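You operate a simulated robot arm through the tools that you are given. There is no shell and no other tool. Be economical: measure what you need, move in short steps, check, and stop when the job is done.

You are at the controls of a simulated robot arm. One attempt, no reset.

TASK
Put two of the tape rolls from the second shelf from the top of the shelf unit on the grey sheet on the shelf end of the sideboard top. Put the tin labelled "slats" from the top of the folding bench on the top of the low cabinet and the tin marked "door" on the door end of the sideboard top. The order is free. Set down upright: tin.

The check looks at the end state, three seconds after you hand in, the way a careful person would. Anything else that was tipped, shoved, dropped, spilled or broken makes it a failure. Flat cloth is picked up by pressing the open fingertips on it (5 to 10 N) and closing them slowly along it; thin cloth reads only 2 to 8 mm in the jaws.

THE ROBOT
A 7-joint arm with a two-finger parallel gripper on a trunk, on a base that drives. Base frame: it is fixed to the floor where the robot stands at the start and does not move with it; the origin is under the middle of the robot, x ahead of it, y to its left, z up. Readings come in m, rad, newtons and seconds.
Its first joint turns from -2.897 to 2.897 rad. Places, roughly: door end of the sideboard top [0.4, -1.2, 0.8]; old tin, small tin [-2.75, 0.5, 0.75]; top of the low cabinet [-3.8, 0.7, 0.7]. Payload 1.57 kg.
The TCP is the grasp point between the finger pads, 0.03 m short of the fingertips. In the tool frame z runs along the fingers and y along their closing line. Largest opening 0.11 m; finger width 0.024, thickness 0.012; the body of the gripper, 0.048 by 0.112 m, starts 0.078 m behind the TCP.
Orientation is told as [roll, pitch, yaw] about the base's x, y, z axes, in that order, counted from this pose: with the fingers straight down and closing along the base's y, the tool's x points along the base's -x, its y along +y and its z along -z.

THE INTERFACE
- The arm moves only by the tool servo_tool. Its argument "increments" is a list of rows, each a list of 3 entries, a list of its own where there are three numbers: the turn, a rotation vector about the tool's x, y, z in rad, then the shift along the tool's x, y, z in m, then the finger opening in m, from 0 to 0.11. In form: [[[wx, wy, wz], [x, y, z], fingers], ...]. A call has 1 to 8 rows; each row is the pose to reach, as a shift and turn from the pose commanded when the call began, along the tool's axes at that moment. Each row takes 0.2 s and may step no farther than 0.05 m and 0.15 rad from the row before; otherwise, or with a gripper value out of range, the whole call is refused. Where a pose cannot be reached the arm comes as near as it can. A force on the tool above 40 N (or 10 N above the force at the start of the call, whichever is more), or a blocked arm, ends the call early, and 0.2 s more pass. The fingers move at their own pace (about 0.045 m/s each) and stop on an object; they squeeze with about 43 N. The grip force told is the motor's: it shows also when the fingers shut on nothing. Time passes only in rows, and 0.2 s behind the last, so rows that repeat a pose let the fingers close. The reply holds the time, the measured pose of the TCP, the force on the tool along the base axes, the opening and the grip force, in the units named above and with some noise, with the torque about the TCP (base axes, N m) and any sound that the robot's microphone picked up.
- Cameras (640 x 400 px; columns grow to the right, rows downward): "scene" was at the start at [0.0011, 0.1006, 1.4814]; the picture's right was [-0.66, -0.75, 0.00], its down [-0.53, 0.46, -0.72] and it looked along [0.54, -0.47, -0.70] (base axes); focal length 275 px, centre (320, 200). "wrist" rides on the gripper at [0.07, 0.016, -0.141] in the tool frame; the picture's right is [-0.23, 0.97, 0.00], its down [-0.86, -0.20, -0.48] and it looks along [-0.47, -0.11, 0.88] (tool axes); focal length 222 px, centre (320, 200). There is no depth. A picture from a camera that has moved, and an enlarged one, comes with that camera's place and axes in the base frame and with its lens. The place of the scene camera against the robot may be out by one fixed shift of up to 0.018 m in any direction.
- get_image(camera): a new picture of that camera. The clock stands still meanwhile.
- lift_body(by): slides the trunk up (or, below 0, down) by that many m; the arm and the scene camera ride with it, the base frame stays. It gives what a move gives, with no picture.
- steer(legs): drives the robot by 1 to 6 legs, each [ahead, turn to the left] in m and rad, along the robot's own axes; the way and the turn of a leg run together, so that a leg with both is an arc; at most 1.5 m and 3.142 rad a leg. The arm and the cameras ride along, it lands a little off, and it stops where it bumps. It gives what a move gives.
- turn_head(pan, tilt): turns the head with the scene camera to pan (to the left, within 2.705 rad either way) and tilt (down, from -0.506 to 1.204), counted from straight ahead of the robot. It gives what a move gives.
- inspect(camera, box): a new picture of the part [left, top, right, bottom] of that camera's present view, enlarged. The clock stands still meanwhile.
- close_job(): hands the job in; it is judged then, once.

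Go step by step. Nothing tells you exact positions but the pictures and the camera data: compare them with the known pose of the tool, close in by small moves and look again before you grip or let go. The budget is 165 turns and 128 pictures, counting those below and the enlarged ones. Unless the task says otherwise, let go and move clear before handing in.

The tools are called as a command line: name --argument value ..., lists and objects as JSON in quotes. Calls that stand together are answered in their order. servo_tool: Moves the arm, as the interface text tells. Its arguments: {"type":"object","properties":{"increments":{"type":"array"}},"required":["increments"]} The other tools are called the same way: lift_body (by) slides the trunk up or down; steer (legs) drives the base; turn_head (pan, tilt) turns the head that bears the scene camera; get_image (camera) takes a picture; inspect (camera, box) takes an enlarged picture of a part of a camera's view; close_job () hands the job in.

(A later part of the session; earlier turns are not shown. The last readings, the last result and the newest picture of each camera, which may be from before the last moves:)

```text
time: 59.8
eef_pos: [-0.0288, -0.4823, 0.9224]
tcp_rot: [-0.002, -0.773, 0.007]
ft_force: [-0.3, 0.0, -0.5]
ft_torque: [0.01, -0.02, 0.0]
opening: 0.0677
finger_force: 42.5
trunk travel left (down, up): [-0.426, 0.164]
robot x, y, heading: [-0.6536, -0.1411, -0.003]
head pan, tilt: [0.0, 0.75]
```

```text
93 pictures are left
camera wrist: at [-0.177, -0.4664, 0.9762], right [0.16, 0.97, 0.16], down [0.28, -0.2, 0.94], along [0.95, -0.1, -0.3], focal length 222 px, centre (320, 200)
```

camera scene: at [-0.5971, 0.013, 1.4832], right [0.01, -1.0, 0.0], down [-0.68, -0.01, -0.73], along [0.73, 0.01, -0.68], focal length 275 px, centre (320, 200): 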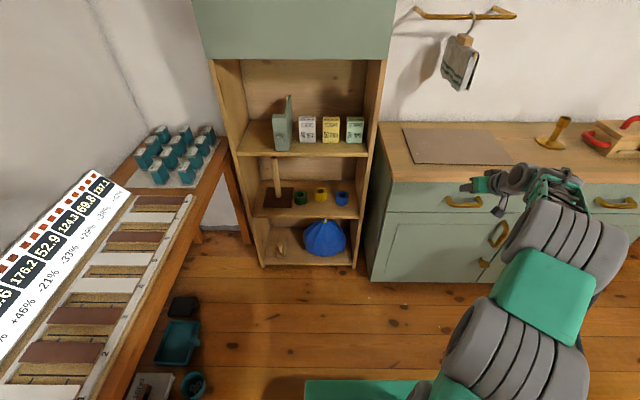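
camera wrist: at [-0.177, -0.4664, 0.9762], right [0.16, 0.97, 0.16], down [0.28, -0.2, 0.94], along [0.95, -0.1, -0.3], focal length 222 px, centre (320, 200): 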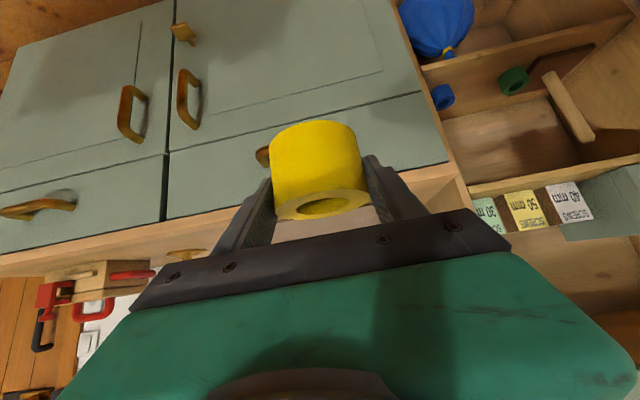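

steer --legs '[[0.48, 0]]'

turn_head --pan -0.5 --tilt 0.7

get_image --camera "scene"

get_image --camera "wrist"

```text
time: 62.7
eef_pos: [0.4463, -0.4901, 0.9244]
tcp_rot: [-0.003, -0.773, 0.0]
ft_force: [-0.9, 1.1, -0.5]
ft_torque: [0.03, 0.03, 0.03]
opening: 0.0676
finger_force: 42.7
trunk travel left (down, up): [-0.426, 0.164]
robot x, y, heading: [-0.1698, -0.145, -0.004]
head pan, tilt: [0.0, 0.75]
```

```text
time: 63.6
eef_pos: [0.4475, -0.4901, 0.9232]
tcp_rot: [-0.001, -0.773, 0.001]
ft_force: [0.1, -0.3, -1.0]
ft_torque: [-0.02, 0.01, 0.0]
opening: 0.0677
finger_force: 43.0
trunk travel left (down, up): [-0.426, 0.164]
robot x, y, heading: [-0.1769, -0.1409, -0.009]
head pan, tilt: [-0.499, 0.7]
```

```text
92 pictures are left
camera scene: at [-0.1583, -0.0286, 1.4875], right [-0.49, -0.87, 0.0], down [-0.56, 0.31, -0.76], along [0.67, -0.37, -0.64], focal length 275 px, centre (320, 200)
```

scene: 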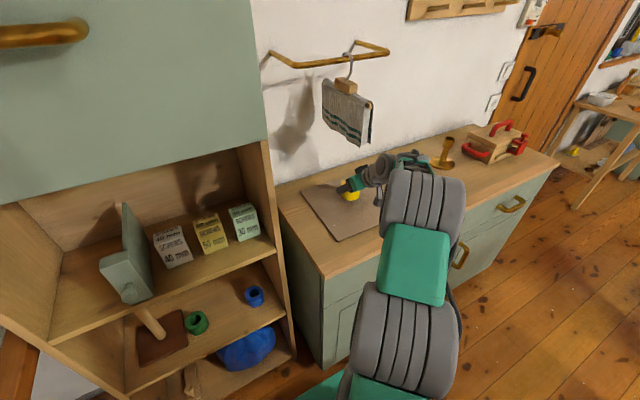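

```text
91 pictures are left
camera wrist: at [0.3002, -0.4725, 0.9767], right [0.16, 0.97, 0.16], down [0.28, -0.2, 0.94], along [0.95, -0.11, -0.3], focal length 222 px, centre (320, 200)
```

wrist: 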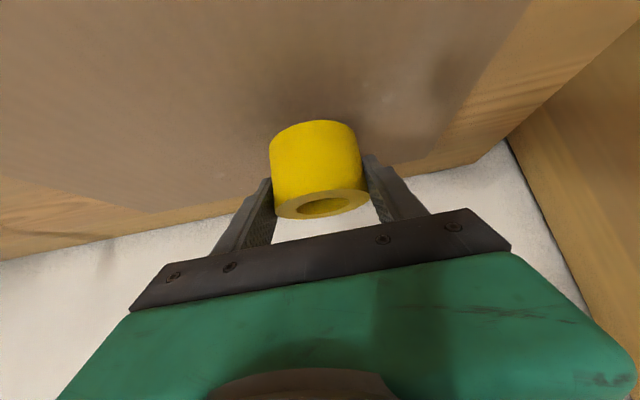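

servo_tool --increments '[[[0, 0, 0], [0.0025, 0, 0.0025], 0], [[0, 0, 0], [0.005, 0, 0.005], 0], [[0, 0, 0], [0.0075, 0, 0.0075], 0]]'

get_image --camera "wrist"

inspect --camera "scene" --box '[280, 140, 440, 240]'

```text
time: 64.4
eef_pos: [0.4488, -0.4894, 0.913]
tcp_rot: [-0.003, -0.774, 0.001]
ft_force: [0.4, -0.1, -0.8]
ft_torque: [0.01, 0.01, -0.01]
opening: 0.0676
finger_force: 43.2
trunk travel left (down, up): [-0.426, 0.164]
robot x, y, heading: [-0.1734, -0.1435, -0.01]
head pan, tilt: [-0.499, 0.7]
```

```text
90 pictures are left
camera wrist: at [0.3005, -0.4725, 0.9659], right [0.16, 0.97, 0.16], down [0.28, -0.2, 0.94], along [0.95, -0.11, -0.3], focal length 222 px, centre (320, 200)
```

wrist: 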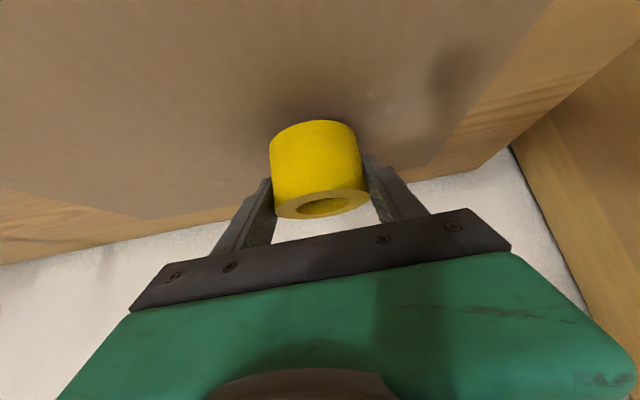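

```text
4.00 times, centred on (360, 190) of scene
camera zoom: at [-0.1583, -0.0286, 1.4875], right [-0.49, -0.87, 0.0], down [-0.56, 0.31, -0.76], along [0.67, -0.37, -0.64], focal length 1098 px, centre (160, 240)
```

zoom: 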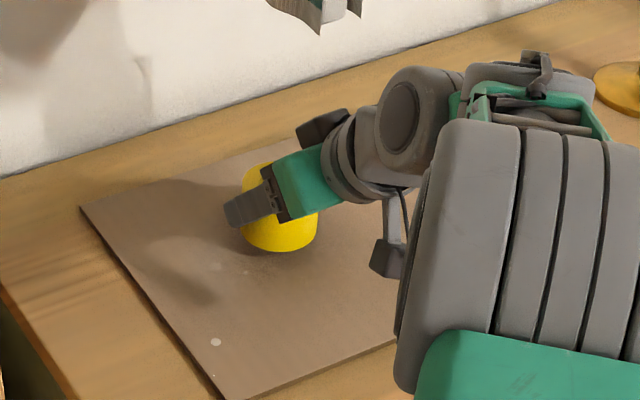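

servo_tool --increments '[[[0, 0, 0], [0.0025, 0, 0.0025], 0], [[0, 0, 0], [0.005, 0, 0.005], 0], [[0, 0, 0], [0.0075, 0, 0.0075], 0], [[0, 0, 0], [0.01, 0, 0.01], 0]]'

inspect --camera "scene" --box '[280, 140, 440, 240]'

```text
time: 65.4
eef_pos: [0.4475, -0.4894, 0.8986]
tcp_rot: [-0.001, -0.773, 0.0]
ft_force: [-0.4, 0.0, -0.3]
ft_torque: [0.01, 0.0, 0.0]
opening: 0.0675
finger_force: 42.8
trunk travel left (down, up): [-0.426, 0.164]
robot x, y, heading: [-0.1741, -0.1431, -0.012]
head pan, tilt: [-0.499, 0.7]
```

```text
4.00 times, centred on (360, 190) of scene
camera zoom: at [-0.1583, -0.0286, 1.4875], right [-0.49, -0.87, 0.0], down [-0.56, 0.31, -0.76], along [0.67, -0.37, -0.64], focal length 1098 px, centre (160, 240)
```

zoom: 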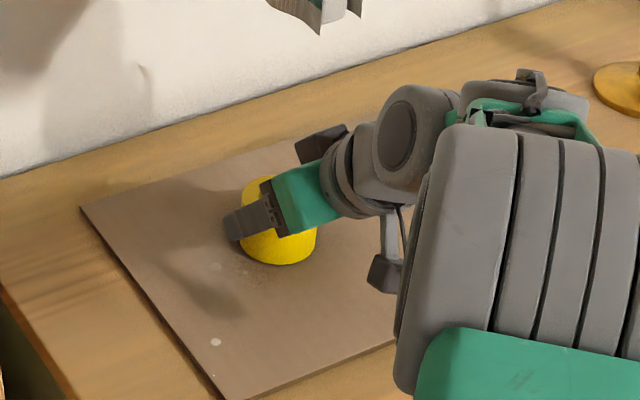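

servo_tool --increments '[[[0, 0, 0], [0.0025, 0, 0.0025], 0], [[0, 0, 0], [0.005, 0, 0.005], 0], [[0, 0, 0], [0.0075, 0, 0.0075], 0], [[0, 0, 0], [0.01, 0, 0.01], 0]]'

inspect --camera "scene" --box '[280, 140, 440, 240]'

```text
time: 66.6
eef_pos: [0.4522, -0.4933, 0.8945]
tcp_rot: [-0.022, -0.793, 0.014]
ft_force: [3.9, -0.9, 8.9]
ft_torque: [0.14, -0.06, -0.08]
opening: 0.0676
finger_force: 42.7
trunk travel left (down, up): [-0.426, 0.164]
robot x, y, heading: [-0.1751, -0.1427, -0.016]
head pan, tilt: [-0.499, 0.7]
stopped in row 4: the force on the tool passed its limit (the readings are from after the stop); the commanded pose is now the measured one
```

```text
4.00 times, centred on (360, 190) of scene
camera zoom: at [-0.159, -0.0282, 1.487], right [-0.49, -0.87, 0.0], down [-0.56, 0.31, -0.77], along [0.67, -0.37, -0.64], focal length 1098 px, centre (160, 240)
```

zoom: 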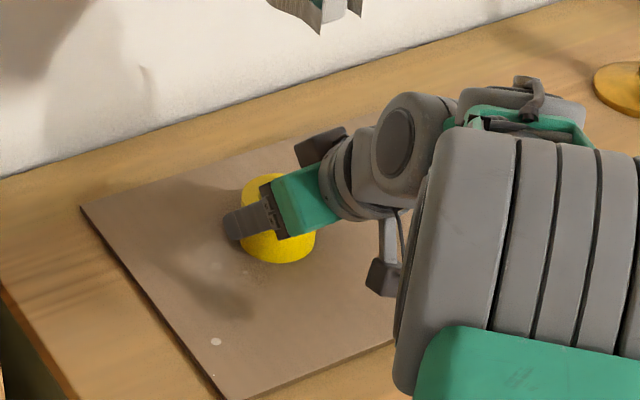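

servo_tool --increments '[[[0, 0, 0], [-0.001, 0, -0.001], 0], [[0, 0, 0], [-0.001, 0, -0.001], 0.075], [[0, 0, 0], [-0.001, 0, -0.001], 0.09], [[0, 0, 0], [-0.001, 0, -0.001], 0.1], [[0, 0, 0], [-0.001, 0, -0.001], 0.1]]'

get_image --camera "wrist"

```text
time: 67.8
eef_pos: [0.451, -0.4908, 0.8919]
tcp_rot: [-0.014, -0.788, 0.01]
ft_force: [0.2, -0.5, 0.3]
ft_torque: [0.02, 0.01, 0.02]
opening: 0.1001
finger_force: 0.1
trunk travel left (down, up): [-0.426, 0.164]
robot x, y, heading: [-0.1705, -0.1419, -0.012]
head pan, tilt: [-0.499, 0.7]
```

```text
86 pictures are left
camera wrist: at [0.3021, -0.4738, 0.9437], right [0.16, 0.98, 0.15], down [0.27, -0.19, 0.95], along [0.95, -0.11, -0.29], focal length 222 px, centre (320, 200)
```

wrist: 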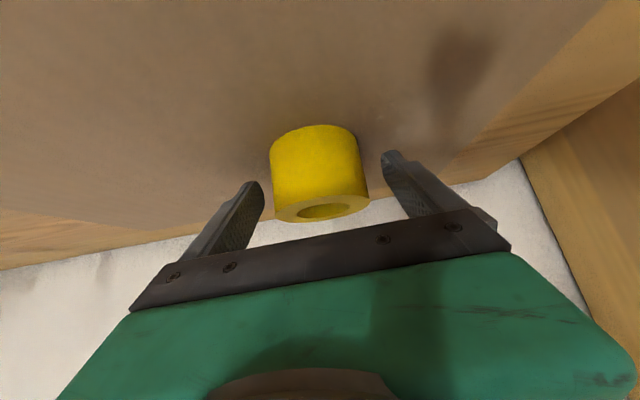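

servo_tool --increments '[[[0, 0, 0], [0, 0, -0.03], 0.1], [[0, 0, 0], [0, 0, -0.06], 0.1], [[0, 0, 0], [-0.01, 0, -0.09], 0.1], [[0, 0, 0], [-0.03, 0, -0.12], 0.1]]'

get_image --camera "wrist"

steer --legs '[[-0.45, 0.01]]'

```text
time: 68.8
eef_pos: [0.3885, -0.4906, 0.9983]
tcp_rot: [-0.014, -0.784, 0.011]
ft_force: [0.0, 0.3, 0.0]
ft_torque: [0.0, 0.01, 0.02]
opening: 0.1
finger_force: 0.0
trunk travel left (down, up): [-0.426, 0.164]
robot x, y, heading: [-0.1739, -0.1429, -0.012]
head pan, tilt: [-0.499, 0.7]
```

```text
85 pictures are left
camera wrist: at [0.2411, -0.4732, 1.0499], right [0.16, 0.98, 0.15], down [0.27, -0.19, 0.95], along [0.95, -0.11, -0.29], focal length 222 px, centre (320, 200)
```

wrist: 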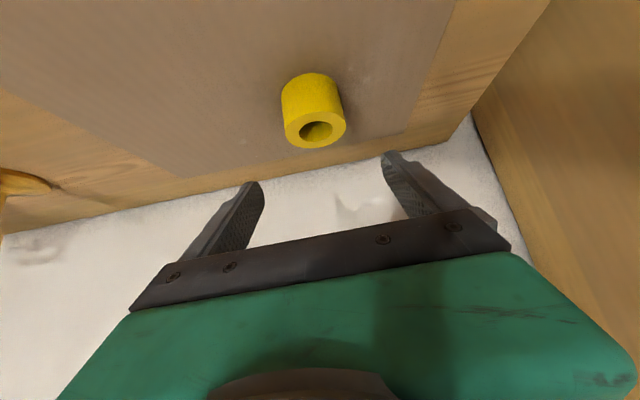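

```text
time: 71.4
eef_pos: [-0.0479, -0.4824, 0.999]
tcp_rot: [-0.014, -0.787, 0.019]
ft_force: [0.6, -0.2, 0.8]
ft_torque: [0.01, -0.02, 0.01]
opening: 0.0996
finger_force: 0.0
trunk travel left (down, up): [-0.426, 0.164]
robot x, y, heading: [-0.6133, -0.1395, 0.001]
head pan, tilt: [-0.499, 0.7]
```

servo_tool --increments '[[[0, 0, 0], [0.0185, 0.0287, 0.0235], 0.1], [[0, 0, 0], [0.037, 0.0574, 0.047], 0.1], [[0, 0, 0], [0.0555, 0.086, 0.0705], 0.1], [[0, 0, 0], [0.074, 0.115, 0.094], 0.1], [[0, 0, 0], [0.0925, 0.1435, 0.1175], 0.1], [[0, 0, 0], [0.111, 0.172, 0.141], 0.1], [[0, 0, 0], [0.1295, 0.2, 0.1645], 0.1]]'

servo_tool --increments '[[[0, 0, 0], [0.0185, 0.0287, 0.0235], 0.1], [[0, 0, 0], [0.037, 0.0574, 0.047], 0.1], [[0, 0, 0], [0.0555, 0.086, 0.0705], 0.1], [[0, 0, 0], [0.074, 0.115, 0.094], 0.1], [[0, 0, 0], [0.0925, 0.1435, 0.1175], 0.1], [[0, 0, 0], [0.111, 0.172, 0.141], 0.1], [[0, 0, 0], [0.1295, 0.2, 0.1645], 0.1]]'

get_image --camera "wrist"

```text
time: 73.0
eef_pos: [-0.0237, -0.2838, 0.7885]
tcp_rot: [-0.015, -0.787, 0.021]
ft_force: [-0.5, 0.8, -0.6]
ft_torque: [0.01, -0.04, 0.01]
opening: 0.1001
finger_force: 0.0
trunk travel left (down, up): [-0.426, 0.164]
robot x, y, heading: [-0.6143, -0.137, -0.005]
head pan, tilt: [-0.499, 0.7]
```

```text
time: 74.6
eef_pos: [-0.0024, -0.0882, 0.5794]
tcp_rot: [-0.016, -0.787, 0.019]
ft_force: [-0.6, 0.2, 0.6]
ft_torque: [-0.01, -0.01, -0.02]
opening: 0.0999
finger_force: 0.1
trunk travel left (down, up): [-0.426, 0.164]
robot x, y, heading: [-0.6107, -0.1414, -0.006]
head pan, tilt: [-0.499, 0.7]
```

```text
84 pictures are left
camera wrist: at [-0.1511, -0.0709, 0.6302], right [0.15, 0.98, 0.15], down [0.27, -0.19, 0.95], along [0.95, -0.1, -0.29], focal length 222 px, centre (320, 200)
```

wrist: 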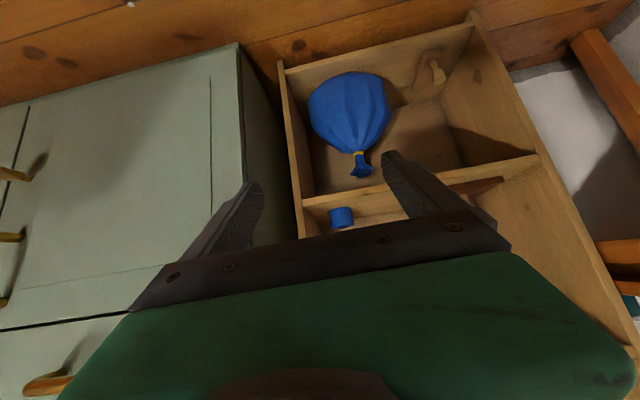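

steer --legs '[[0.35, 0.015]]'

inspect --camera "wrist" --box '[160, 60, 480, 260]'

```text
time: 76.9
eef_pos: [0.3412, -0.0758, 0.5797]
tcp_rot: [-0.018, -0.785, 0.036]
ft_force: [0.4, -0.3, 0.1]
ft_torque: [0.0, -0.01, 0.03]
opening: 0.1002
finger_force: 0.1
trunk travel left (down, up): [-0.426, 0.164]
robot x, y, heading: [-0.2721, -0.1362, 0.016]
head pan, tilt: [-0.499, 0.7]
```

```text
2.00 times, centred on (320, 160) of wrist
camera zoom: at [0.1922, -0.0625, 0.6304], right [0.14, 0.98, 0.15], down [0.27, -0.18, 0.95], along [0.95, -0.09, -0.29], focal length 444 px, centre (320, 280)
```

zoom: 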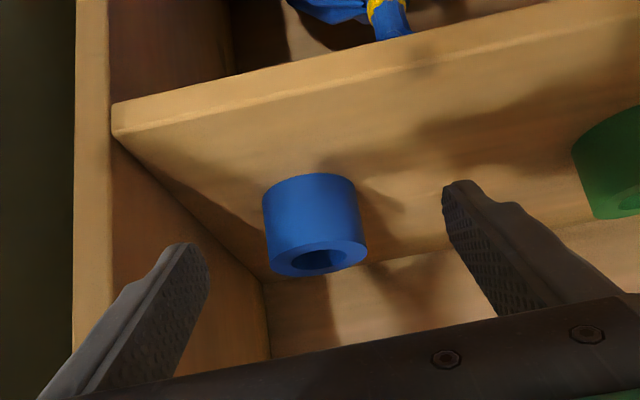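

servo_tool --increments '[[[0.013, 0, 0.038], [-0.01, -0.006, 0.03], 0.095], [[0.013, 0, 0.038], [-0.02, -0.012, 0.06], 0.095], [[0.013, 0, 0.038], [-0.03, -0.0137, 0.09], 0.095], [[0.013, 0, 0.038], [-0.04, -0.0137, 0.115], 0.095], [[0.013, 0, 0.038], [-0.046, -0.0137, 0.137], 0.095]]'

get_image --camera "wrist"

```text
time: 78.1
eef_pos: [0.4705, -0.0893, 0.5153]
tcp_rot: [0.008, -0.786, -0.021]
ft_force: [-0.5, 0.2, 0.7]
ft_torque: [0.0, 0.03, -0.01]
opening: 0.0951
finger_force: 0.0
trunk travel left (down, up): [-0.426, 0.164]
robot x, y, heading: [-0.2715, -0.1348, 0.017]
head pan, tilt: [-0.499, 0.7]
```

```text
82 pictures are left
camera wrist: at [0.3224, -0.0708, 0.5674], right [0.17, 0.97, 0.17], down [0.26, -0.21, 0.94], along [0.95, -0.12, -0.29], focal length 222 px, centre (320, 200)
```

wrist: 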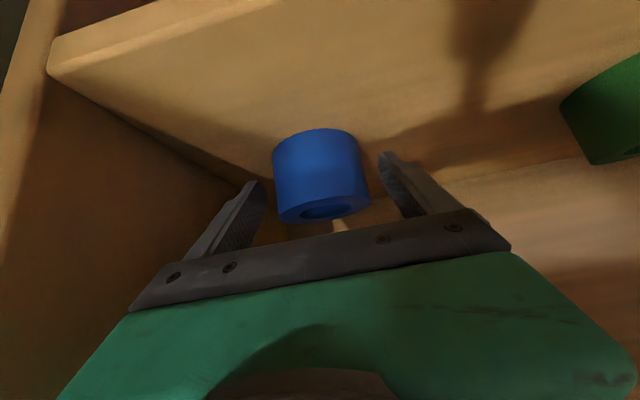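

servo_tool --increments '[[[0, 0, 0], [0, 0.003, 0], 0.09], [[0, 0, 0], [0, 0.003, 0], 0.06], [[0, 0, 0], [0, 0.003, 0], 0.0], [[0, 0, 0], [0, 0.003, 0], 0.0], [[0, 0, 0], [0, 0.003, 0], 0.0], [[0, 0, 0], [0, 0.003, 0], 0.0], [[0, 0, 0], [-0.001, 0.003, -0.001], 0.0]]'

servo_tool --increments '[[[0, 0, 0], [-0.003, 0, -0.003], 0], [[0, 0, 0], [-0.007, 0, -0.007], 0], [[0, 0, 0], [-0.012, 0, -0.012], 0], [[0, 0, 0], [-0.02, 0, -0.02], 0], [[0, 0, 0], [-0.03, 0, -0.03], 0], [[0, 0, 0], [-0.04, 0, -0.04], 0], [[0, 0, 0], [-0.055, 0, -0.055], 0]]'

get_image --camera "wrist"

```text
time: 79.7
eef_pos: [0.4705, -0.0858, 0.5164]
tcp_rot: [0.009, -0.786, -0.019]
ft_force: [1.0, -0.3, -0.2]
ft_torque: [-0.03, 0.01, 0.02]
opening: 0.0676
finger_force: 42.9
trunk travel left (down, up): [-0.426, 0.164]
robot x, y, heading: [-0.2699, -0.1378, 0.012]
head pan, tilt: [-0.499, 0.7]
```

```text
time: 81.3
eef_pos: [0.4693, -0.0859, 0.593]
tcp_rot: [0.01, -0.785, -0.02]
ft_force: [-0.4, -0.2, -0.8]
ft_torque: [0.01, -0.01, 0.01]
opening: 0.0679
finger_force: 42.7
trunk travel left (down, up): [-0.426, 0.164]
robot x, y, heading: [-0.2708, -0.1336, 0.013]
head pan, tilt: [-0.499, 0.7]
```

```text
81 pictures are left
camera wrist: at [0.3217, -0.0674, 0.6456], right [0.17, 0.97, 0.17], down [0.26, -0.21, 0.94], along [0.95, -0.12, -0.29], focal length 222 px, centre (320, 200)
```

wrist: 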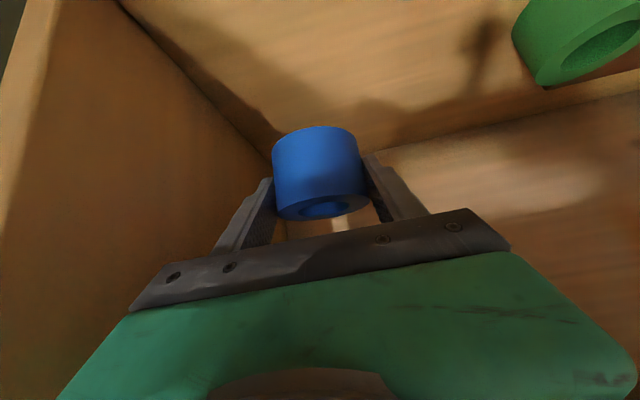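

steer --legs '[[-0.45, -0.01]]'

servo_tool --increments '[[[0, 0, 0], [-0.02, -0.015, -0.035], 0], [[0, 0, 0], [-0.04, -0.03, -0.07], 0], [[0, 0, 0], [-0.06, -0.045, -0.105], 0], [[0, 0, 0], [-0.08, -0.06, -0.14], 0], [[0, 0, 0], [-0.1, -0.075, -0.175], 0], [[0, 0, 0], [-0.12, -0.09, -0.21], 0], [[0, 0, 0], [-0.14, -0.105, -0.245], 0], [[0, 0, 0], [-0.16, -0.13, -0.28], 0]]'

steer --legs '[[0, -0.5], [0.33, 0], [0, 0.5]]'

get_image --camera "wrist"

```text
time: 84.0
eef_pos: [0.0224, -0.0985, 0.5942]
tcp_rot: [0.011, -0.786, -0.033]
ft_force: [-0.3, -0.2, -0.8]
ft_torque: [-0.03, 0.0, -0.01]
opening: 0.0676
finger_force: 43.2
trunk travel left (down, up): [-0.426, 0.164]
robot x, y, heading: [-0.7183, -0.1371, 0.0]
head pan, tilt: [-0.499, 0.7]
```

```text
time: 85.8
eef_pos: [-0.0682, -0.2283, 0.9045]
tcp_rot: [0.011, -0.786, -0.034]
ft_force: [-0.4, 0.0, -0.6]
ft_torque: [0.01, 0.03, -0.01]
opening: 0.0675
finger_force: 43.2
trunk travel left (down, up): [-0.426, 0.164]
robot x, y, heading: [-0.7177, -0.1428, -0.0]
head pan, tilt: [-0.499, 0.7]
```

```text
time: 90.8
eef_pos: [0.2215, -0.3842, 0.9046]
tcp_rot: [0.012, -0.785, -0.032]
ft_force: [-0.7, 0.4, -0.4]
ft_torque: [0.03, 0.05, -0.02]
opening: 0.0672
finger_force: 42.8
trunk travel left (down, up): [-0.426, 0.164]
robot x, y, heading: [-0.428, -0.3023, 0.0]
head pan, tilt: [-0.499, 0.7]
```

```text
80 pictures are left
camera wrist: at [0.074, -0.3656, 0.9562], right [0.18, 0.97, 0.17], down [0.26, -0.21, 0.94], along [0.95, -0.13, -0.29], focal length 222 px, centre (320, 200)
```

wrist: 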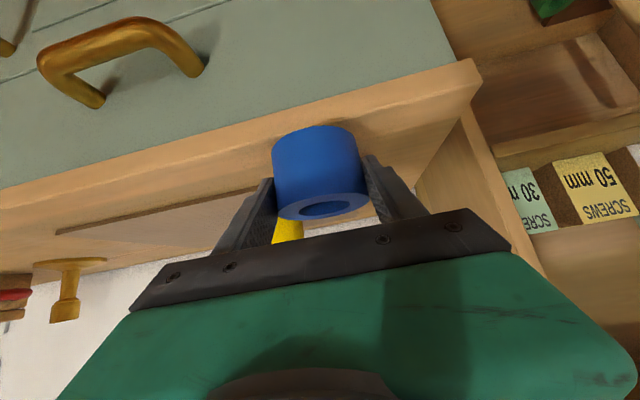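

servo_tool --increments '[[[0, 0, 0], [-0.02, 0, -0.02], 0], [[0, 0, 0], [-0.04, -0.01, -0.04], 0], [[-0.02, 0, -0.02], [-0.04, -0.05, -0.04], 0], [[-0.02, 0, -0.02], [-0.04, -0.09, -0.04], 0], [[-0.02, 0, -0.02], [-0.04, -0.13, -0.04], 0], [[-0.02, 0, -0.02], [-0.04, -0.17, -0.04], 0], [[-0.02, 0, -0.02], [-0.04, -0.21, -0.04], 0], [[-0.02, 0, -0.02], [-0.04, -0.228, -0.04], 0]]'

steer --legs '[[0.235, 0]]'

get_image --camera "wrist"

get_image --camera "scene"

```text
time: 92.6
eef_pos: [0.2144, -0.6156, 0.9615]
tcp_rot: [0.011, -0.785, -0.002]
ft_force: [0.5, 0.7, 0.0]
ft_torque: [0.04, -0.01, 0.0]
opening: 0.0676
finger_force: 43.0
trunk travel left (down, up): [-0.426, 0.164]
robot x, y, heading: [-0.426, -0.3004, 0.008]
head pan, tilt: [-0.499, 0.7]
```

```text
time: 94.3
eef_pos: [0.4444, -0.6129, 0.9606]
tcp_rot: [0.01, -0.786, -0.002]
ft_force: [0.1, 1.5, 0.4]
ft_torque: [0.03, 0.04, -0.02]
opening: 0.0674
finger_force: 42.9
trunk travel left (down, up): [-0.426, 0.164]
robot x, y, heading: [-0.199, -0.2996, 0.002]
head pan, tilt: [-0.499, 0.7]
```

```text
79 pictures are left
camera wrist: at [0.2962, -0.5983, 1.012], right [0.15, 0.97, 0.17], down [0.27, -0.2, 0.94], along [0.95, -0.1, -0.29], focal length 222 px, centre (320, 200)
```

wrist: 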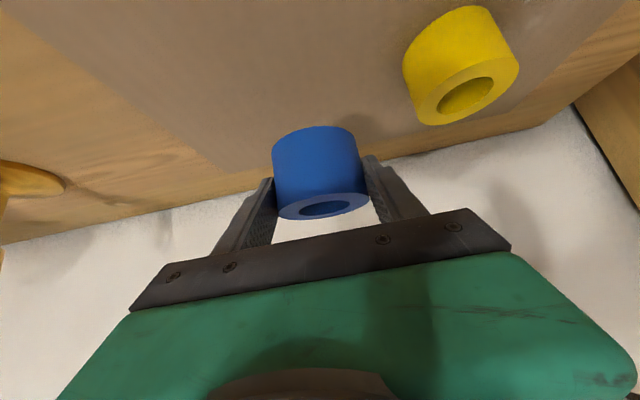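

```text
78 pictures are left
camera scene: at [-0.1847, -0.1853, 1.4875], right [-0.48, -0.88, 0.0], down [-0.57, 0.31, -0.76], along [0.67, -0.36, -0.64], focal length 275 px, centre (320, 200)
```

scene: 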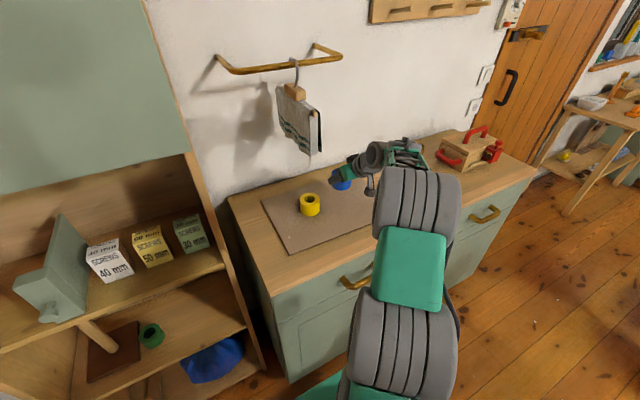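

servo_tool --increments '[[[0, 0, 0], [0.01, 0, 0.01], 0], [[0, 0, 0], [0.02, 0, 0.02], 0], [[0, 0, 0], [0.03, 0, 0.03], 0], [[0, 0, 0], [0.038, 0, 0.038], 0], [[0, 0, 0], [0.041, 0, 0.041], 0], [[0, 0, 0], [0.043, 0, 0.043], 0], [[0, 0, 0], [0.045, 0, 0.045], 0], [[0, 0, 0], [0.0465, 0, 0.0465], 0]]'

```text
time: 96.2
eef_pos: [0.4438, -0.6138, 0.8958]
tcp_rot: [0.008, -0.788, 0.001]
ft_force: [-0.9, -0.4, 2.1]
ft_torque: [-0.01, -0.06, 0.0]
opening: 0.0674
finger_force: 42.8
trunk travel left (down, up): [-0.426, 0.164]
robot x, y, heading: [-0.1982, -0.2992, 0.005]
head pan, tilt: [-0.499, 0.7]
```

Contact is just starting; a hair lower, then release and retreat.

servo_tool --increments '[[[0, 0, 0], [0.001, 0, 0.001], 0], [[0, 0, 0], [0.001, 0, 0.001], 0.075], [[0, 0, 0], [0.001, 0, 0.001], 0.09], [[0, 0, 0], [0.001, 0, 0.001], 0.096], [[0, 0, 0], [0.001, 0, 0.001], 0.096], [[0, 0, 0], [0, 0, -0.03], 0.096], [[0, 0, 0], [0, 0, -0.07], 0.096], [[0, 0, 0], [-0.03, 0, -0.11], 0.096]]'

get_image --camera "wrist"

get_image --camera "scene"

```text
time: 98.0
eef_pos: [0.385, -0.6158, 0.9925]
tcp_rot: [0.01, -0.784, -0.001]
ft_force: [0.6, -0.7, 0.1]
ft_torque: [0.01, -0.01, 0.0]
opening: 0.0958
finger_force: 0.1
trunk travel left (down, up): [-0.426, 0.164]
robot x, y, heading: [-0.1975, -0.298, 0.005]
head pan, tilt: [-0.499, 0.7]
```

```text
77 pictures are left
camera wrist: at [0.2373, -0.5999, 1.0447], right [0.15, 0.97, 0.17], down [0.27, -0.2, 0.94], along [0.95, -0.1, -0.29], focal length 222 px, centre (320, 200)
```

wrist: 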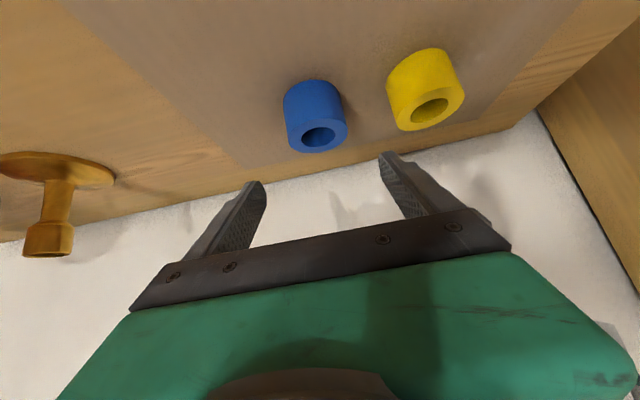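

```text
76 pictures are left
camera scene: at [-0.1849, -0.1852, 1.4874], right [-0.48, -0.88, 0.0], down [-0.57, 0.31, -0.76], along [0.67, -0.36, -0.64], focal length 275 px, centre (320, 200)
```

scene: 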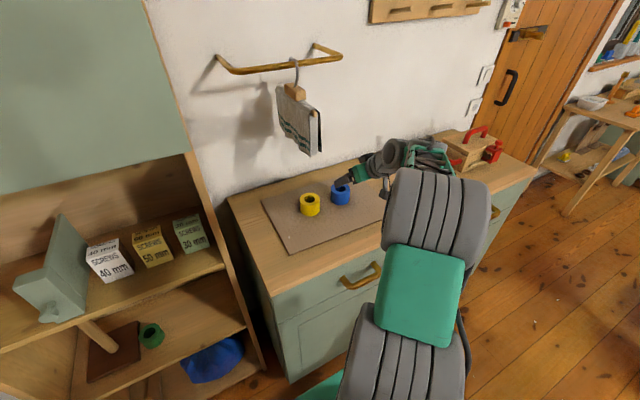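

Both rolls sit on the sheet. I back off, fold the arm to its start posture and head for the bench.

steer --legs '[[-0.4, 0]]'

servo_tool --increments '[[[0, 0.1, 0], [0.007, 0, -0.028], 0.1], [[0, 0.2, 0], [0.014, 0, -0.056], 0.1], [[0, 0.3, 0], [0.021, 0, -0.084], 0.1], [[0, 0.4, 0], [0.028, 0, -0.112], 0.1], [[0, 0.5, 0], [0.035, 0, -0.14], 0.1], [[0, 0.6, 0], [0.042, 0, -0.168], 0.1], [[0, 0.7, 0], [0.05, 0, -0.196], 0.1], [[0, 0.785, 0], [0.057, 0, -0.226], 0.1]]'

turn_head --pan -0.0 --tilt 0.6

get_image --camera "scene"

```text
time: 100.4
eef_pos: [-0.013, -0.6155, 0.9941]
tcp_rot: [0.01, -0.787, 0.001]
ft_force: [-0.1, 0.9, -1.0]
ft_torque: [0.0, 0.0, -0.03]
opening: 0.0961
finger_force: 0.0
trunk travel left (down, up): [-0.426, 0.164]
robot x, y, heading: [-0.5989, -0.2987, 0.002]
head pan, tilt: [-0.499, 0.7]
```

```text
time: 102.2
eef_pos: [-0.2142, -0.6161, 1.1123]
tcp_rot: [0.006, 0.003, 0.005]
ft_force: [-0.7, -0.5, 1.8]
ft_torque: [-0.03, -0.02, -0.01]
opening: 0.1002
finger_force: 0.2
trunk travel left (down, up): [-0.426, 0.164]
robot x, y, heading: [-0.5947, -0.2993, 0.004]
head pan, tilt: [-0.499, 0.7]
```

```text
time: 103.2
eef_pos: [-0.214, -0.6177, 1.1122]
tcp_rot: [0.004, -0.001, 0.007]
ft_force: [0.6, 0.4, -0.9]
ft_torque: [0.02, 0.02, 0.02]
opening: 0.0999
finger_force: 0.1
trunk travel left (down, up): [-0.426, 0.164]
robot x, y, heading: [-0.602, -0.3002, 0.008]
head pan, tilt: [0.0, 0.6]
```

```text
75 pictures are left
camera scene: at [-0.5706, -0.146, 1.4961], right [0.0, -1.0, 0.0], down [-0.57, 0.0, -0.82], along [0.82, 0.0, -0.57], focal length 275 px, centre (320, 200)
```

scene: 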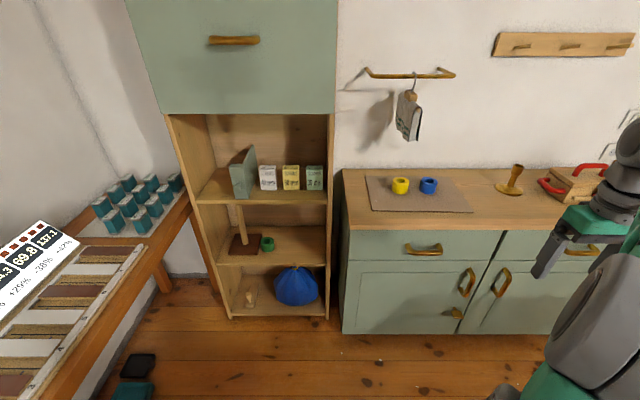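

steer --legs '[[0, 1.57], [0, 1.57]]'

turn_head --pan 0.0 --tilt 0.4

get_image --camera "scene"

```text
time: 111.2
eef_pos: [-0.9729, 0.0271, 1.1136]
tcp_rot: [0.006, 0.0, 3.123]
ft_force: [-0.8, 0.4, 0.0]
ft_torque: [0.02, 0.03, -0.03]
opening: 0.0999
finger_force: 0.1
trunk travel left (down, up): [-0.426, 0.164]
robot x, y, heading: [-0.598, -0.3033, 3.121]
head pan, tilt: [0.0, 0.6]
```

```text
time: 111.9
eef_pos: [-0.9719, 0.0262, 1.1134]
tcp_rot: [0.007, -0.002, 3.124]
ft_force: [0.1, -0.1, 0.5]
ft_torque: [0.0, -0.03, 0.04]
opening: 0.0998
finger_force: 0.0
trunk travel left (down, up): [-0.426, 0.164]
robot x, y, heading: [-0.5956, -0.2979, 3.118]
head pan, tilt: [0.0, 0.4]
```

```text
74 pictures are left
camera scene: at [-0.6343, -0.4543, 1.5143], right [0.02, 1.0, 0.0], down [0.39, -0.01, -0.92], along [-0.92, 0.02, -0.39], focal length 275 px, centre (320, 200)
```

scene: 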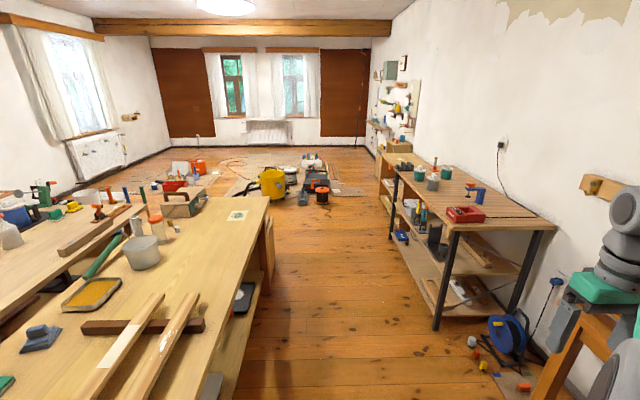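

steer --legs '[[0, -0.08], [1.0, 0], [0.9, 0]]'

turn_head --pan -0.9 --tilt 0.6

get_image --camera "scene"

```text
time: 122.0
eef_pos: [-2.8651, 0.2243, 1.1139]
tcp_rot: [0.006, -0.002, 3.054]
ft_force: [-0.8, -0.9, -0.3]
ft_torque: [0.01, -0.01, 0.02]
opening: 0.1002
finger_force: 0.1
trunk travel left (down, up): [-0.426, 0.164]
robot x, y, heading: [-2.516, -0.1297, 3.05]
head pan, tilt: [0.0, 0.4]
```

```text
time: 123.2
eef_pos: [-2.866, 0.2237, 1.1132]
tcp_rot: [0.006, -0.002, 3.054]
ft_force: [0.4, 0.3, 0.5]
ft_torque: [-0.03, 0.0, -0.01]
opening: 0.1001
finger_force: 0.0
trunk travel left (down, up): [-0.426, 0.164]
robot x, y, heading: [-2.5114, -0.1284, 3.057]
head pan, tilt: [-0.901, 0.6]
```

```text
73 pictures are left
camera scene: at [-2.5164, -0.2134, 1.4961], right [0.84, 0.55, 0.0], down [0.31, -0.47, -0.83], along [-0.45, 0.69, -0.56], focal length 275 px, centre (320, 200)
```

scene: 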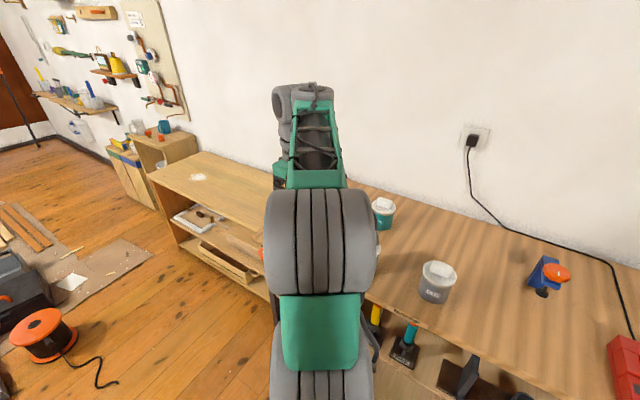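

steer --legs '[[0, -1.48]]'

turn_head --pan 0.3 --tilt 0.7

get_image --camera "scene"

```text
time: 127.2
eef_pos: [-2.1995, 0.2582, 1.1124]
tcp_rot: [0.006, 0.0, 1.587]
ft_force: [0.0, 0.0, 0.7]
ft_torque: [0.0, 0.0, -0.01]
opening: 0.1
finger_force: 0.1
trunk travel left (down, up): [-0.426, 0.164]
robot x, y, heading: [-2.5121, -0.1272, 1.581]
head pan, tilt: [-0.901, 0.6]
```

```text
time: 128.6
eef_pos: [-2.1991, 0.2589, 1.1122]
tcp_rot: [0.005, 0.001, 1.585]
ft_force: [0.8, -0.8, -0.6]
ft_torque: [0.0, -0.01, -0.02]
opening: 0.0998
finger_force: 0.0
trunk travel left (down, up): [-0.426, 0.164]
robot x, y, heading: [-2.5147, -0.1266, 1.58]
head pan, tilt: [0.3, 0.7]
```

```text
72 pictures are left
camera scene: at [-2.6936, -0.1093, 1.4875], right [0.95, 0.31, 0.0], down [0.2, -0.61, -0.77], along [-0.24, 0.73, -0.64], focal length 275 px, centre (320, 200)
```

scene: 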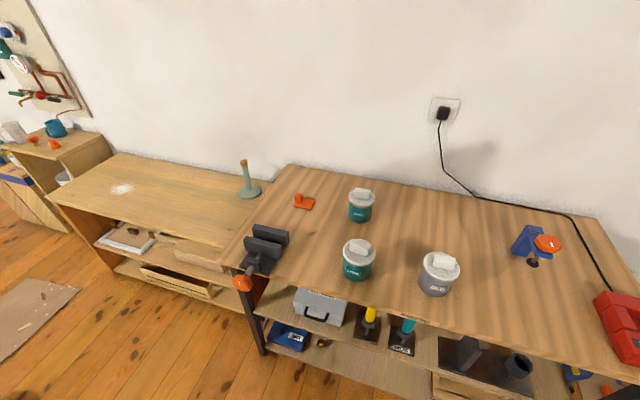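

inspect --camera "scene" --box '[320, 170, 480, 310]'

inspect --camera "scene" --box '[40, 120, 280, 290]'

```text
2.86 times, centred on (400, 240) of scene
camera zoom: at [-2.6936, -0.1093, 1.4875], right [0.95, 0.31, 0.0], down [0.2, -0.61, -0.77], along [-0.24, 0.73, -0.64], focal length 784 px, centre (91, 86)
```

zoom: 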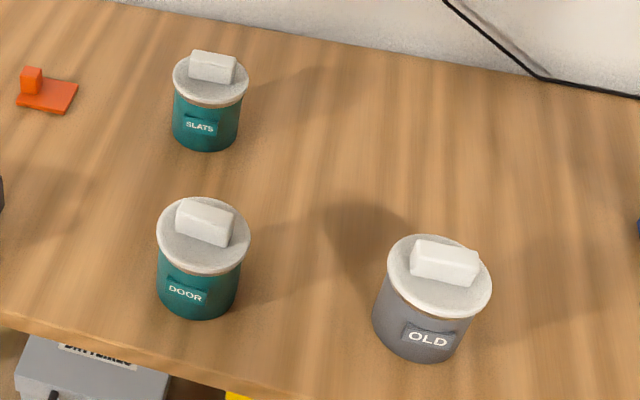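

```text
2.35 times, centred on (160, 205) of scene
camera zoom: at [-2.6936, -0.1093, 1.4875], right [0.95, 0.31, 0.0], down [0.2, -0.61, -0.77], along [-0.24, 0.73, -0.64], focal length 646 px, centre (696, 188)
```

zoom: 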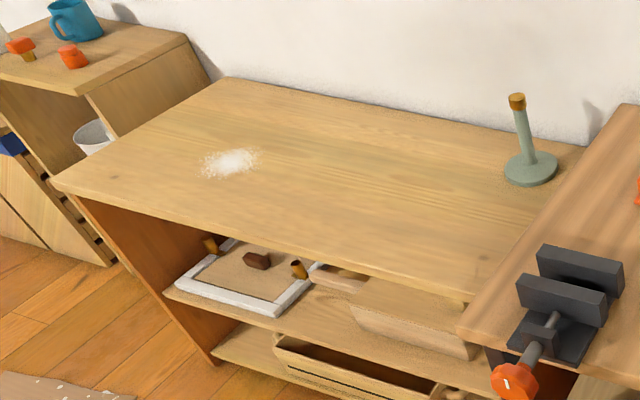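

servo_tool --increments '[[[0, 0, 0], [-0.023, 0.037, 0.012], 0.11], [[0, 0, 0], [-0.046, 0.074, 0.024], 0.11], [[0, 0, 0], [-0.069, 0.111, 0.036], 0.11], [[0, 0, 0], [-0.092, 0.148, 0.048], 0.11], [[0, 0, 0], [-0.115, 0.185, 0.06], 0.11], [[0, 0, 0], [-0.138, 0.222, 0.072], 0.11], [[0, 0, 0], [-0.161, 0.259, 0.084], 0.11], [[0, 0, 0], [-0.18, 0.296, 0.096], 0.11]]'

get_image --camera "wrist"

get_image --camera "scene"

```text
time: 130.4
eef_pos: [-2.4984, 0.4342, 1.0185]
tcp_rot: [0.006, 0.0, 1.586]
ft_force: [0.2, 0.4, 0.2]
ft_torque: [-0.01, 0.01, -0.01]
opening: 0.1103
finger_force: 0.0
trunk travel left (down, up): [-0.426, 0.164]
robot x, y, heading: [-2.5122, -0.1266, 1.583]
head pan, tilt: [0.3, 0.7]
```

```text
69 pictures are left
camera wrist: at [-2.512, 0.3648, 1.1614], right [-0.98, 0.21, 0.01], down [0.19, 0.86, 0.48], along [0.1, 0.47, -0.88], focal length 222 px, centre (320, 200)
```

wrist: 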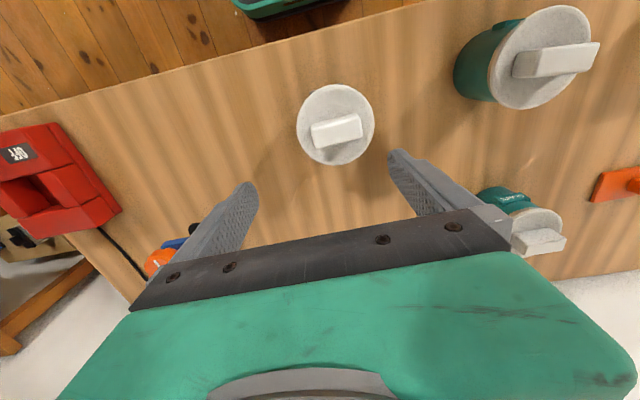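

```text
68 pictures are left
camera scene: at [-2.694, -0.1092, 1.4874], right [0.95, 0.31, 0.0], down [0.2, -0.61, -0.76], along [-0.24, 0.73, -0.64], focal length 275 px, centre (320, 200)
```

scene: 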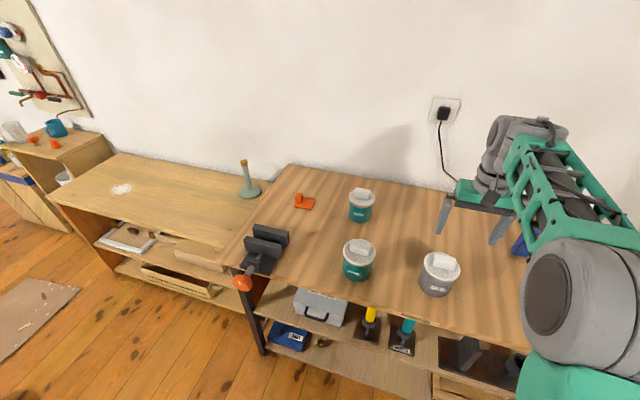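

steer --legs '[[0, 1.5], [0.25, 0], [0, -1.5], [-0.2, 0]]'

servo_tool --increments '[[[0, -0.12, 0], [0, 0.0, 0], 0.11], [[0, -0.24, 0], [0, 0, 0], 0.11], [[0, -0.36, 0], [0, 0, 0], 0.11], [[0, -0.48, 0], [0, 0, 0], 0.11], [[0, -0.6, 0], [0, 0, 0], 0.11], [[0, -0.72, 0], [0, 0, 0], 0.11], [[0, -0.84, 0], [0, 0, 0], 0.11], [[0, -0.96, 0], [0, 0, 0], 0.11]]'

get_image --camera "wrist"

get_image --camera "scene"

```text
time: 140.7
eef_pos: [-2.7786, 0.2415, 1.0195]
tcp_rot: [0.005, -0.001, 1.675]
ft_force: [-0.3, 0.0, -0.2]
ft_torque: [-0.04, 0.0, 0.03]
opening: 0.1099
finger_force: 0.0
trunk travel left (down, up): [-0.426, 0.164]
robot x, y, heading: [-2.7437, -0.3229, 1.674]
head pan, tilt: [0.3, 0.7]
```

```text
time: 142.5
eef_pos: [-2.7786, 0.2411, 1.0196]
tcp_rot: [0.01, -0.962, 1.665]
ft_force: [0.3, -1.0, 0.3]
ft_torque: [-0.01, 0.02, 0.0]
opening: 0.11
finger_force: 0.1
trunk travel left (down, up): [-0.426, 0.164]
robot x, y, heading: [-2.747, -0.3211, 1.665]
head pan, tilt: [0.3, 0.7]
```

```text
67 pictures are left
camera wrist: at [-2.7766, 0.0856, 1.0442], right [-0.98, 0.03, 0.19], down [0.19, 0.12, 0.97], along [0.01, 0.99, -0.12], focal length 222 px, centre (320, 200)
```

wrist: 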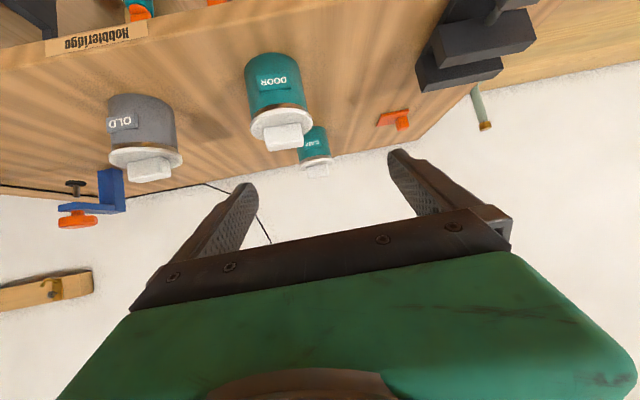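

```text
66 pictures are left
camera scene: at [-2.9262, -0.3162, 1.4875], right [0.92, 0.39, 0.0], down [0.25, -0.59, -0.76], along [-0.3, 0.7, -0.64], focal length 275 px, centre (320, 200)
```

scene: 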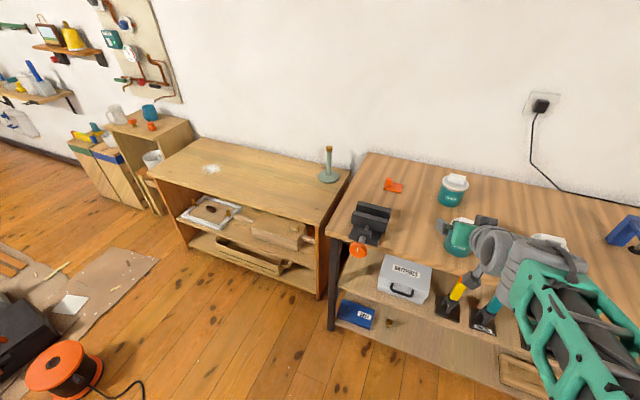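

inspect --camera "wrist" --box '[200, 30, 400, 190]'

```text
2.50 times, centred on (300, 110) of wrist
camera zoom: at [-2.7766, 0.0856, 1.0442], right [-0.98, 0.03, 0.19], down [0.19, 0.12, 0.97], along [0.01, 0.99, -0.12], focal length 555 px, centre (370, 425)
```

zoom: 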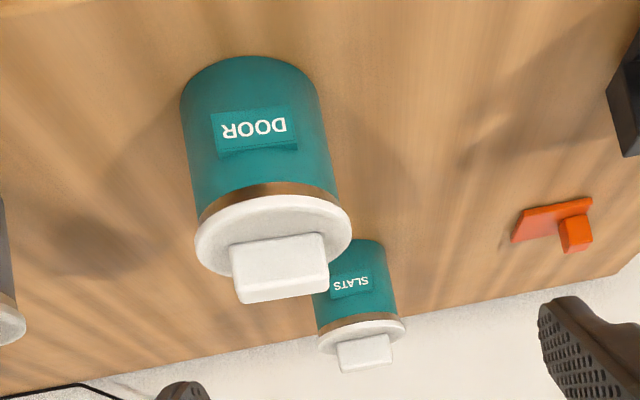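

servo_tool --increments '[[[0, 0, 0], [0.0326, -0.0108, 0.0179], 0.11], [[0, 0, 0], [0.0652, -0.0216, 0.0358], 0.11], [[0, 0, 0], [0.0978, -0.0324, 0.0536], 0.11], [[0, 0, 0], [0.1304, -0.0432, 0.0715], 0.11], [[0, 0, 0], [0.163, -0.054, 0.0894], 0.11]]'

get_image --camera "wrist"

get_image --camera "scene"

```text
time: 143.7
eef_pos: [-2.7238, 0.2285, 0.8341]
tcp_rot: [0.009, -0.962, 1.665]
ft_force: [0.4, -0.1, 0.2]
ft_torque: [0.02, 0.02, -0.04]
opening: 0.1098
finger_force: 0.1
trunk travel left (down, up): [-0.426, 0.164]
robot x, y, heading: [-2.7437, -0.3219, 1.671]
head pan, tilt: [0.3, 0.7]
```

```text
64 pictures are left
camera wrist: at [-2.7228, 0.0726, 0.8595], right [-0.98, 0.03, 0.19], down [0.19, 0.12, 0.97], along [0.01, 0.99, -0.12], focal length 222 px, centre (320, 200)
```

wrist: 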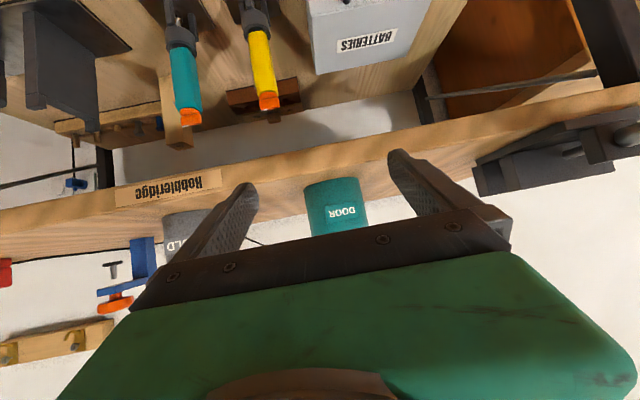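

```text
63 pictures are left
camera scene: at [-2.9261, -0.3162, 1.4875], right [0.92, 0.39, 0.0], down [0.25, -0.59, -0.77], along [-0.3, 0.7, -0.64], focal length 275 px, centre (320, 200)
```

scene: 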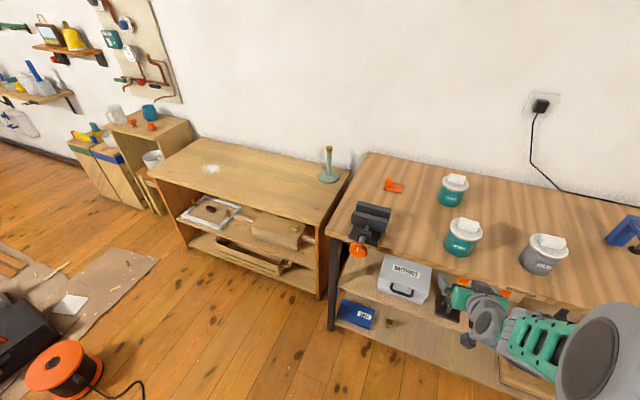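

servo_tool --increments '[[[0, 0, 0], [-0.022, 0, 0.024], 0.11], [[0, 0, 0], [-0.042, 0, 0.05], 0.11], [[0, 0, 0], [-0.061, 0, 0.079], 0.11], [[0, 0, 0], [-0.074, 0, 0.096], 0.11]]'

get_image --camera "wrist"

inspect --camera "scene" --box '[390, 160, 590, 285]'

```text
time: 144.7
eef_pos: [-2.7344, 0.3483, 0.8404]
tcp_rot: [0.01, -0.961, 1.664]
ft_force: [-0.1, -0.1, -0.2]
ft_torque: [-0.01, 0.01, 0.02]
opening: 0.11
finger_force: 0.1
trunk travel left (down, up): [-0.426, 0.164]
robot x, y, heading: [-2.7451, -0.3193, 1.671]
head pan, tilt: [0.3, 0.7]
```

```text
62 pictures are left
camera wrist: at [-2.7336, 0.1921, 0.8648], right [-0.98, 0.03, 0.19], down [0.19, 0.12, 0.97], along [0.01, 0.99, -0.12], focal length 222 px, centre (320, 200)
```

wrist: 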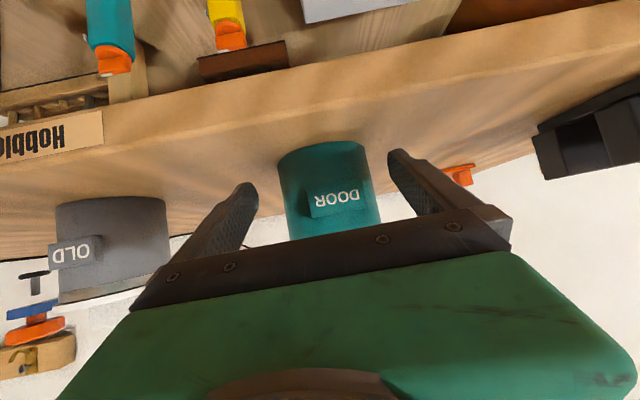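

```text
3.20 times, centred on (490, 222) of scene
camera zoom: at [-2.9261, -0.316, 1.4875], right [0.92, 0.39, 0.0], down [0.25, -0.59, -0.76], along [-0.3, 0.7, -0.64], focal length 879 px, centre (-224, 128)
```

zoom: 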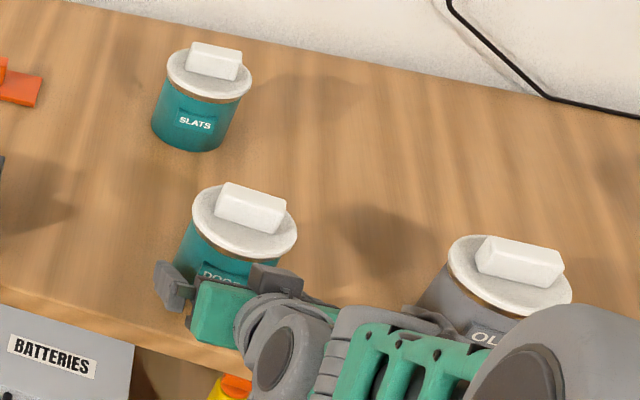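

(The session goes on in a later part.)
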